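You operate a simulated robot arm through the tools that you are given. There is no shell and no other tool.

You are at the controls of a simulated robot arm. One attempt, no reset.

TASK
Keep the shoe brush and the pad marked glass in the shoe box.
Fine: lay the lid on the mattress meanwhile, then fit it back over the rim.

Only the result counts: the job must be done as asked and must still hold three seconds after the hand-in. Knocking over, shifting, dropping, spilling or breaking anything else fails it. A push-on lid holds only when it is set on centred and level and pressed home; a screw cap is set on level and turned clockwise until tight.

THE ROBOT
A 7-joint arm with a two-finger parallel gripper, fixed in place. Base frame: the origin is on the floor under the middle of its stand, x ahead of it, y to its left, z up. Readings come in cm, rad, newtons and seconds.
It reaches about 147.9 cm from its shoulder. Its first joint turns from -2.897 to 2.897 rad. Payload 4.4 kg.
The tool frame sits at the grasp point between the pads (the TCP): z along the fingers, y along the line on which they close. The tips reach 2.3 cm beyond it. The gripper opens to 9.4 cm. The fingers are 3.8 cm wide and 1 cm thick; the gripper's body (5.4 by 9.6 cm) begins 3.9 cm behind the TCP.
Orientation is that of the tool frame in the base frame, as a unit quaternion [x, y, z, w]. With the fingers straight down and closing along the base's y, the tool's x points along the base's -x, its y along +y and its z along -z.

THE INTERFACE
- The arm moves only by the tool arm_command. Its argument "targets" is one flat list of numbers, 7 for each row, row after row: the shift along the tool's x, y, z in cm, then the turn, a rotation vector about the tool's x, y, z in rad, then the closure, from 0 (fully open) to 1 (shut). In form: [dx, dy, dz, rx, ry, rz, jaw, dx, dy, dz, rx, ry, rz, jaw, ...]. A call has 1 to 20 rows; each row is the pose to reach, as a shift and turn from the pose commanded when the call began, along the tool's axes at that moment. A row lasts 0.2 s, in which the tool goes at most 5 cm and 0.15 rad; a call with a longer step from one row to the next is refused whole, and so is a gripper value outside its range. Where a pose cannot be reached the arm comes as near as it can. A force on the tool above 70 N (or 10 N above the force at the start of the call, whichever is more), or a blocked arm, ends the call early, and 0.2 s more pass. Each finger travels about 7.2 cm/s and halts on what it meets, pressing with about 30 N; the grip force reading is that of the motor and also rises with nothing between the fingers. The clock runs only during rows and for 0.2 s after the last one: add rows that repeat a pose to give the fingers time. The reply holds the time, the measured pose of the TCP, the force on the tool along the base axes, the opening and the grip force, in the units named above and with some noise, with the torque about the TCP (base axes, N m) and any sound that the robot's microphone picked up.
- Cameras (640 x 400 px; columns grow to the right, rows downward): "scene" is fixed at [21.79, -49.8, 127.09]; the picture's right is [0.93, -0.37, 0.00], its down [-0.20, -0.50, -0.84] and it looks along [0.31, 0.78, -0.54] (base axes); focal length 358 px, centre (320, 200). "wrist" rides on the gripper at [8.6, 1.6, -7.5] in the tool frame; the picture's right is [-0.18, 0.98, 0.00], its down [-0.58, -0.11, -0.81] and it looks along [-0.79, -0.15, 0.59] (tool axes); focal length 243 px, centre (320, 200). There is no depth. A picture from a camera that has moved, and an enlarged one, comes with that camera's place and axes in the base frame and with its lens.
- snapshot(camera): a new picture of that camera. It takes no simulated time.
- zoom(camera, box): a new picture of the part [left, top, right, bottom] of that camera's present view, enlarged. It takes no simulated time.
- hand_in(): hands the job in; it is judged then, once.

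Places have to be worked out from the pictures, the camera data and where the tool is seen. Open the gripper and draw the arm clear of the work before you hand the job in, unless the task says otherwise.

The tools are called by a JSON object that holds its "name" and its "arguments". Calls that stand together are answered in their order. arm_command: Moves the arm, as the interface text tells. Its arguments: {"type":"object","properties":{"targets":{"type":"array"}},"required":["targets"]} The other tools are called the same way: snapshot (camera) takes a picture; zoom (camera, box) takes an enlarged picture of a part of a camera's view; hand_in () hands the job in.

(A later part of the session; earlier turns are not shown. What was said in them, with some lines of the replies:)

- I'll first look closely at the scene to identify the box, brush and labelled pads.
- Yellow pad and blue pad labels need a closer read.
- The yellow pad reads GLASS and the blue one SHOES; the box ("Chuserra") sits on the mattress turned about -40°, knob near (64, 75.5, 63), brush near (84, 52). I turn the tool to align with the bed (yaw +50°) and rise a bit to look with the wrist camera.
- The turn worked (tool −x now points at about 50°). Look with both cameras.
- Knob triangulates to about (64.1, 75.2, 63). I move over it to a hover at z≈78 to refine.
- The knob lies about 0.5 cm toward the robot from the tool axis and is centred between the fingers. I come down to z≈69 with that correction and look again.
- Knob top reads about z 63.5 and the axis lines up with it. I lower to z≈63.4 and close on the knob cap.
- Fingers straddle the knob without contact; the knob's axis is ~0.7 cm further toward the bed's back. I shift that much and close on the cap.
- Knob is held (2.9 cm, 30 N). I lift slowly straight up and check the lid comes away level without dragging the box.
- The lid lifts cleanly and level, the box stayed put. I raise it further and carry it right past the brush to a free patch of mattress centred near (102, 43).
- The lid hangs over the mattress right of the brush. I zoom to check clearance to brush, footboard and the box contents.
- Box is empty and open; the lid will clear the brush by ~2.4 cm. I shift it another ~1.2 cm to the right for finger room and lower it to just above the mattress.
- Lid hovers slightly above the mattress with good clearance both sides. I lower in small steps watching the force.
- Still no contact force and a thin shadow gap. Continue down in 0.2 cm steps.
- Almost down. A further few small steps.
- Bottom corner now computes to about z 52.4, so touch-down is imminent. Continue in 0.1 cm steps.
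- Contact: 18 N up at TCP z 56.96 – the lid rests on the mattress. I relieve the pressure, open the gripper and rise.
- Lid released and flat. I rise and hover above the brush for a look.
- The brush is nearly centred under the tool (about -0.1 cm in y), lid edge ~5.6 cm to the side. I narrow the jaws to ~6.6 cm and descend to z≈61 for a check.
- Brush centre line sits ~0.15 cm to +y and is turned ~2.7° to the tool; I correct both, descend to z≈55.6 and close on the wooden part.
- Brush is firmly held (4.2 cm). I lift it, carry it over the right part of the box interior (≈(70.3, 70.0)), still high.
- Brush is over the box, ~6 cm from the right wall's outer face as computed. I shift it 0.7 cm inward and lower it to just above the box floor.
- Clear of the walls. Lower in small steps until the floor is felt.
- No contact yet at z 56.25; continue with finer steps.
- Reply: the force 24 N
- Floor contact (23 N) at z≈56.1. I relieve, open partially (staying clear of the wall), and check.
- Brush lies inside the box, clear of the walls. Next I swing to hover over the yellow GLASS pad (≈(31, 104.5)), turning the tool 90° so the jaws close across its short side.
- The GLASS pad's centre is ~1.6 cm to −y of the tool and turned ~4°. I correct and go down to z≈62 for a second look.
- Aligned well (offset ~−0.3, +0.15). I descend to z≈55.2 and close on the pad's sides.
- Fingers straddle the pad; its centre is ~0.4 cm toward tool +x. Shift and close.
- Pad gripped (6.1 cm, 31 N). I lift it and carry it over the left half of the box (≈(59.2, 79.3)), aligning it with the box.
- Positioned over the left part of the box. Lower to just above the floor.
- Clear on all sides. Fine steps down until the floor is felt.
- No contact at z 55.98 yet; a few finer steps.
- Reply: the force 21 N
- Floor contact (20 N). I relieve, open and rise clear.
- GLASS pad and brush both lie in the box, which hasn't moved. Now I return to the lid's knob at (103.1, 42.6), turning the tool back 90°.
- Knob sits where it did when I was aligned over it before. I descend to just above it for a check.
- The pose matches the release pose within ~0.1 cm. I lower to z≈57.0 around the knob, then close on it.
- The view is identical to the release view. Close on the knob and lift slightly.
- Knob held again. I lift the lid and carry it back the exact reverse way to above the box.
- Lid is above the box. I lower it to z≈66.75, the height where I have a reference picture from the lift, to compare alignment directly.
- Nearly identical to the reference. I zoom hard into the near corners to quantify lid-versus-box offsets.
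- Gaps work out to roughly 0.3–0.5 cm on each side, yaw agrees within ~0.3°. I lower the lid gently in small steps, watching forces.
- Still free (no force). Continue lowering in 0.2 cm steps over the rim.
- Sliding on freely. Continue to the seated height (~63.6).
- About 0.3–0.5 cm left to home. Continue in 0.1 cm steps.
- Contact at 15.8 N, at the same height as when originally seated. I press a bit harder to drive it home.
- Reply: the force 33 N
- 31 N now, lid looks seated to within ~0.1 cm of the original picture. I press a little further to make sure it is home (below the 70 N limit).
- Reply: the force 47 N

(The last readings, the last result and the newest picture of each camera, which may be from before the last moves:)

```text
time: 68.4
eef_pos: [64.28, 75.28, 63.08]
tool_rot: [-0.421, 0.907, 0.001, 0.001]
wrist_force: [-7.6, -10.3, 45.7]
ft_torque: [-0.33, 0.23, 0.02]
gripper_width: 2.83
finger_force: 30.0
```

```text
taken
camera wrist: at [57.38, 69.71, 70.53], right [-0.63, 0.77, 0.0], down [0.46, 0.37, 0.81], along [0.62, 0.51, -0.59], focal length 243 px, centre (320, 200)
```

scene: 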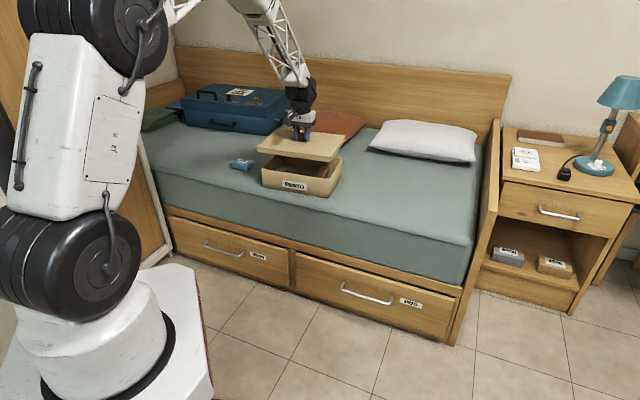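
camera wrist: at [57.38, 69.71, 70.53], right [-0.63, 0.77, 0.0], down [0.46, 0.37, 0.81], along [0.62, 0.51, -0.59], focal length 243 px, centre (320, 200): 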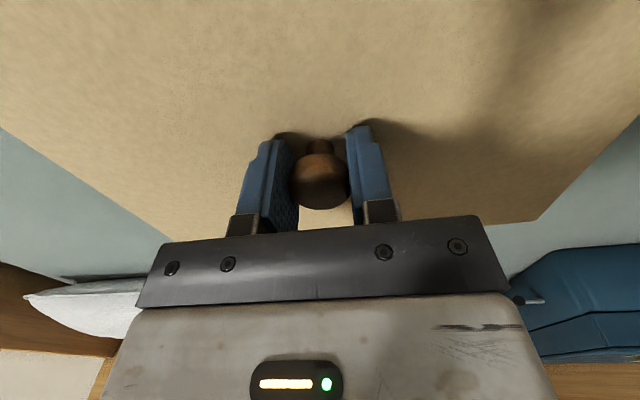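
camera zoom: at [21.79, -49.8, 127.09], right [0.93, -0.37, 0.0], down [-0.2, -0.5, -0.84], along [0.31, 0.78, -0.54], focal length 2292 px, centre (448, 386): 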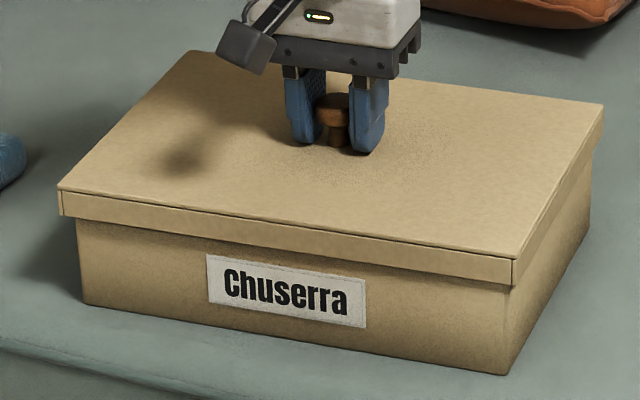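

The knob slid slightly in the grip and the tips now bear on the lid (46 N); the lid itself matches the original seated picture. One more slight press to ~55–60 N, then relieve.

{"name": "arm_command", "arguments": {"targets": [0, 0, 0.1, 0, 0, 0, 1, 0, 0, 0.15, 0, 0, 0, 1, 0, 0, 0.15, 0, 0, 0, 1]}}

{"name": "zoom", "arguments": {"camera": "scene", "box": [250, 130, 350, 202]}}

```text
time: 68.9
eef_pos: [64.34, 75.33, 63.26]
tool_rot: [-0.421, 0.907, 0.0, 0.001]
wrist_force: [-0.4, -0.6, 9.1]
ft_torque: [-0.17, 0.1, -0.15]
gripper_width: 2.85
finger_force: 29.8
stopped in row 2: the force on the tool passed its limit at 73 N (the readings are from after the stop); the commanded pose is now the measured one
```

```text
5.56 times, centred on (300, 166) of scene
camera zoom: at [21.79, -49.8, 127.09], right [0.93, -0.37, 0.0], down [-0.2, -0.5, -0.84], along [0.31, 0.78, -0.54], focal length 1990 px, centre (431, 389)
```

zoom: 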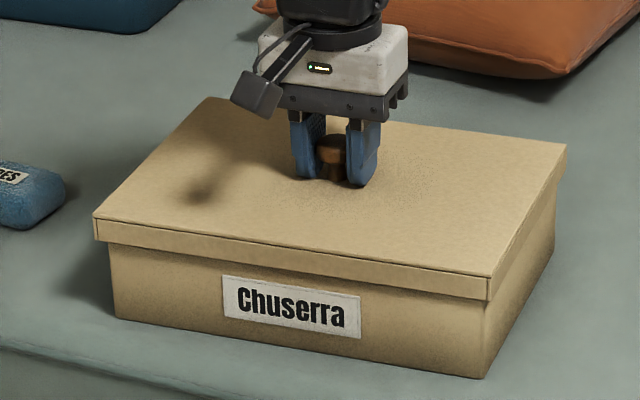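

The press peaked at 73 N so the lid is firmly home; residual force is small. Now I open the gripper without lifting, then look.

{"name": "arm_command", "arguments": {"targets": [0, 0, 0, 0, 0, 0, 0.65, 0, 0, 0, 0, 0, 0, 0.5, 0, 0, 0, 0, 0, 0, 0.3, 0, 0, 0, 0, 0, 0, 0.3]}}

{"name": "zoom", "arguments": {"camera": "scene", "box": [250, 130, 350, 202]}}

{"name": "snapshot", "arguments": {"camera": "wrist"}}

```text
time: 69.9
eef_pos: [64.21, 75.44, 63.17]
tool_rot: [-0.421, 0.907, 0.0, 0.0]
wrist_force: [1.6, 0.9, 18.9]
ft_torque: [-0.07, 0.04, 0.01]
gripper_width: 6.21
finger_force: 0.0
```

```text
5.56 times, centred on (300, 166) of scene
camera zoom: at [21.79, -49.8, 127.09], right [0.93, -0.37, 0.0], down [-0.2, -0.5, -0.84], along [0.31, 0.78, -0.54], focal length 1990 px, centre (431, 389)
```

zoom: 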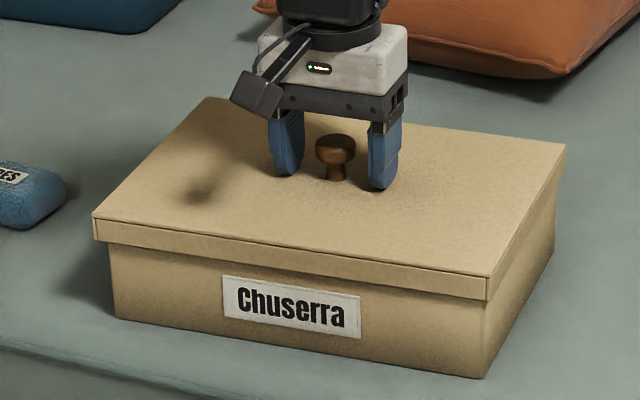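

```text
taken
camera wrist: at [57.44, 69.8, 70.54], right [-0.63, 0.77, 0.0], down [0.46, 0.37, 0.81], along [0.63, 0.51, -0.59], focal length 243 px, centre (320, 200)
```

wrist: 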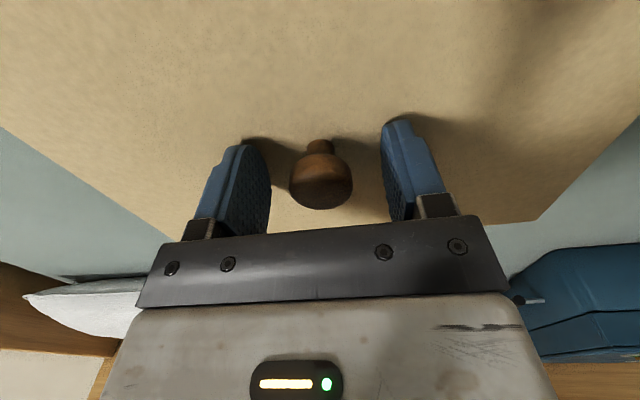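

Knob is free, tips resting lightly on the lid. I rise straight up clear of it and inspect.

{"name": "arm_command", "arguments": {"targets": [0, 0, -0.5, 0, 0, 0, 0.3, 0, 0, -2, 0, 0, 0, 0.3, 0, 0, -5, 0, 0, 0, 0.1, 0, 0, -9, 0, 0, 0, 0, 0, 0, -13, 0, 0, 0, 0, 0, 0, -17, 0, 0, 0, 0, 0, 0, -17, 0, 0, 0, 0]}}

{"name": "zoom", "arguments": {"camera": "scene", "box": [250, 140, 350, 202]}}

{"name": "snapshot", "arguments": {"camera": "scene"}}

{"name": "snapshot", "arguments": {"camera": "wrist"}}

```text
time: 71.5
eef_pos: [64.04, 75.48, 80.03]
tool_rot: [-0.421, 0.907, 0.0, 0.001]
wrist_force: [-0.2, -0.1, -0.3]
ft_torque: [0.01, 0.0, -0.04]
gripper_width: 9.37
finger_force: 0.0
```

```text
6.40 times, centred on (300, 171) of scene
camera zoom: at [21.79, -49.8, 127.09], right [0.93, -0.37, 0.0], down [-0.2, -0.5, -0.84], along [0.31, 0.78, -0.54], focal length 2292 px, centre (448, 386)
```

zoom: 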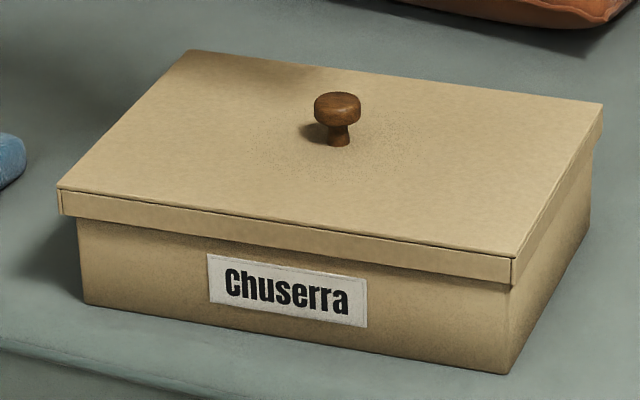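

```text
taken
```

scene: 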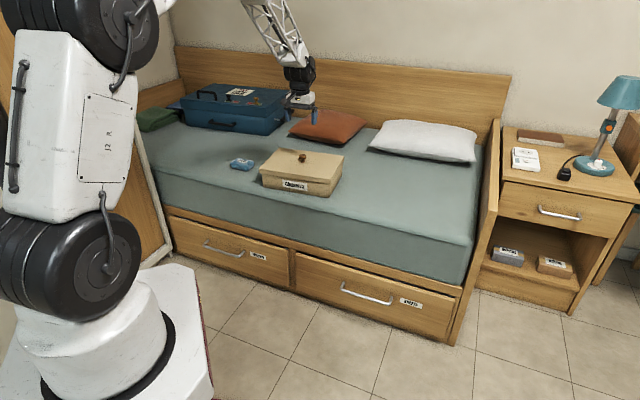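

```text
taken
camera wrist: at [57.2, 69.85, 87.39], right [-0.63, 0.77, 0.0], down [0.46, 0.37, 0.81], along [0.62, 0.51, -0.59], focal length 243 px, centre (320, 200)
```

wrist: 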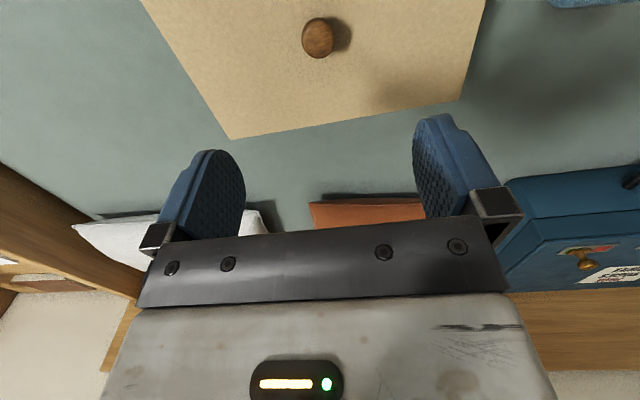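

The lid is on and the gripper is clear. I zoom on the corners to verify it is level, seated and centred.

{"name": "zoom", "arguments": {"camera": "scene", "box": [256, 165, 280, 189]}}

{"name": "zoom", "arguments": {"camera": "scene", "box": [324, 170, 348, 200]}}

{"name": "zoom", "arguments": {"camera": "scene", "box": [330, 145, 354, 175]}}

{"name": "zoom", "arguments": {"camera": "scene", "box": [190, 120, 400, 250]}}

```text
16.00 times, centred on (268, 177) of scene
camera zoom: at [21.79, -49.8, 127.09], right [0.93, -0.37, 0.0], down [-0.2, -0.5, -0.84], along [0.31, 0.78, -0.54], focal length 5731 px, centre (1152, 568)
```

zoom: 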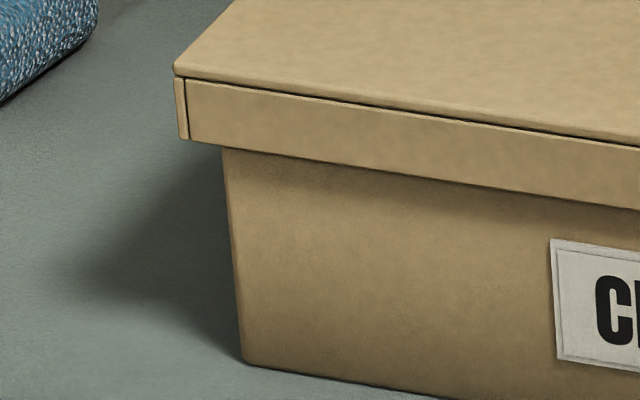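

```text
13.33 times, centred on (336, 185) of scene
camera zoom: at [21.79, -49.8, 127.09], right [0.93, -0.37, 0.0], down [-0.2, -0.5, -0.84], along [0.31, 0.78, -0.54], focal length 4776 px, centre (107, 400)
```

zoom: 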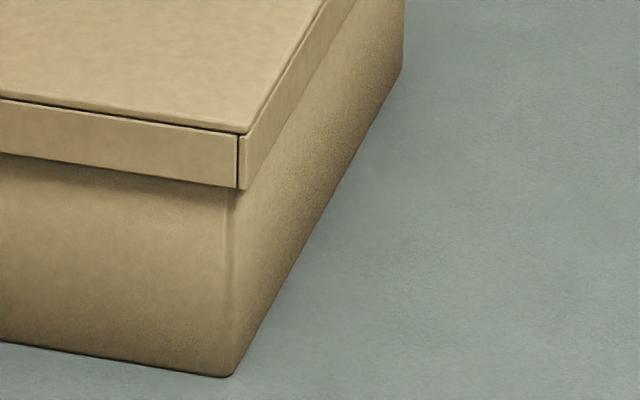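

```text
13.33 times, centred on (342, 160) of scene
camera zoom: at [21.79, -49.8, 127.09], right [0.93, -0.37, 0.0], down [-0.2, -0.5, -0.84], along [0.31, 0.78, -0.54], focal length 4776 px, centre (27, 733)
```

zoom: 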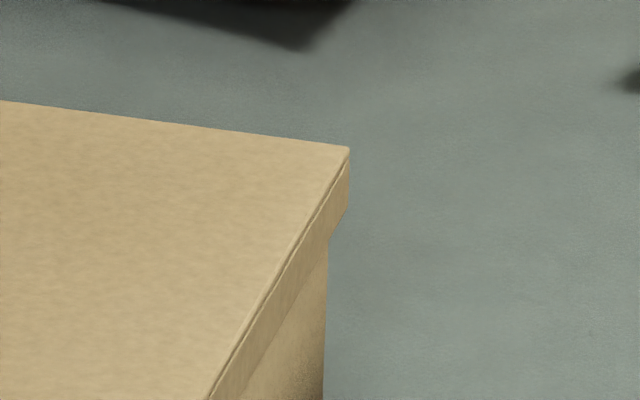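

```text
3.05 times, centred on (295, 185) of scene
camera zoom: at [21.79, -49.8, 127.09], right [0.93, -0.37, 0.0], down [-0.2, -0.5, -0.84], along [0.31, 0.78, -0.54], focal length 1092 px, centre (396, 246)
```

zoom: 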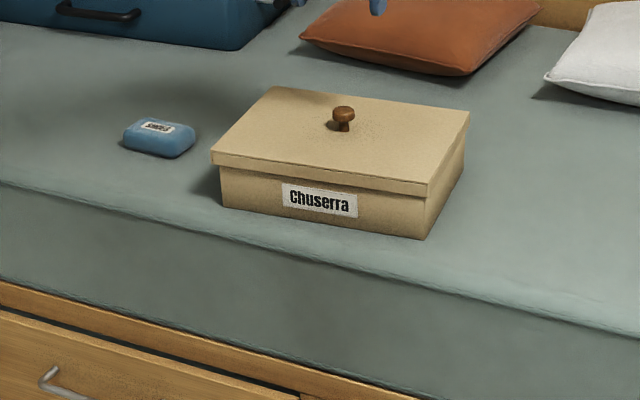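

All corners sit level with the same overlap as at the start, the box and blue SHOES pad are undisturbed, and both items are inside. I draw the arm back to near its starting place, gripper open.

{"name": "arm_command", "arguments": {"targets": [2, 0, -2, 0, 0, 0, 0, 6, 0, -4, 0, 0, 0, 0, 10.5, 0, -6, 0, 0, 0, 0, 15, 0, -7, 0, 0, 0, 0, 19.5, 0, -7, 0, 0, 0, 0, 24, 0, -7, 0, 0, 0, 0, 28.5, 0, -7, 0, 0, 0, 0, 32.5, 0, -7, 0, 0, 0, 0, 34.5, 0, -7, 0, 0, 0, 0, 34.5, 0, -7, 0, 0, 0, 0, 34.5, 0, -7, 0, 0, 0, 0]}}

{"name": "snapshot", "arguments": {"camera": "scene"}}

{"name": "snapshot", "arguments": {"camera": "wrist"}}

{"name": "zoom", "arguments": {"camera": "scene", "box": [250, 140, 350, 202]}}

```text
time: 73.9
eef_pos: [41.95, 49.0, 87.09]
tool_rot: [-0.421, 0.907, 0.0, 0.0]
wrist_force: [-0.8, 0.1, -0.1]
ft_torque: [-0.03, -0.01, -0.01]
gripper_width: 9.39
finger_force: 0.0
```

```text
taken
```

scene: 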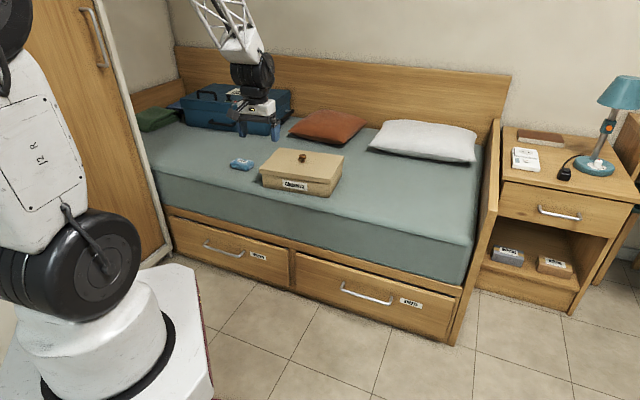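

```text
taken
camera wrist: at [35.19, 43.45, 94.45], right [-0.63, 0.77, 0.0], down [0.46, 0.37, 0.81], along [0.62, 0.51, -0.59], focal length 243 px, centre (320, 200)
```

wrist: 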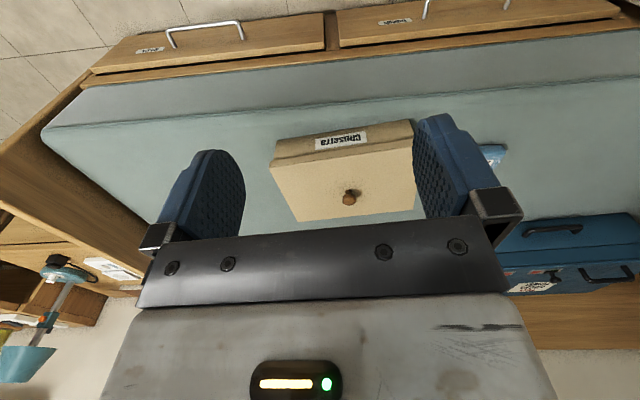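

```text
6.40 times, centred on (300, 171) of scene
camera zoom: at [21.79, -49.8, 127.09], right [0.93, -0.37, 0.0], down [-0.2, -0.5, -0.84], along [0.31, 0.78, -0.54], focal length 2292 px, centre (448, 386)
```

zoom: 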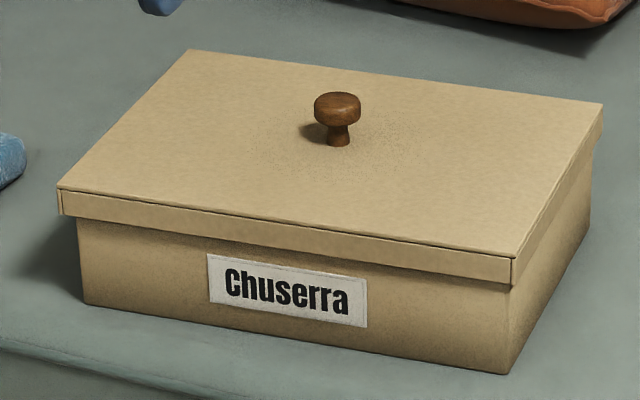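

Everything matches the goal: lid contact height equalled its original seated height, it was pressed to 73 N, the arm is withdrawn with an open gripper, and nothing else has moved. Handing in.

{"name": "hand_in", "arguments": {}}

```text
The job is handed in.
```

The shoe brush and the pad marked GLASS are in the shoe box, and the lid is back on. I've handed the job in but haven't had a verdict.

- **Contents:** the brush lies at the right end and the GLASS pad at the left. Both rest on the floor of the box, clear of the walls.
- **Lid:** it waited on the mattress to the right of the brush, then went back over the rim. It met the rim at the same height as at the start, to within about 0.1 cm, and I pressed it down until the force peaked at 73 N. In the last pictures it looks level and sits within about 0.2 cm of its first position.
- **Everything else:** the blue SHOES pad, the pillows, the suitcase and the nightstand items look unmoved. The box itself may have shifted by about 0.1 cm during the final press.

The gripper is open and the arm is back near its starting place.
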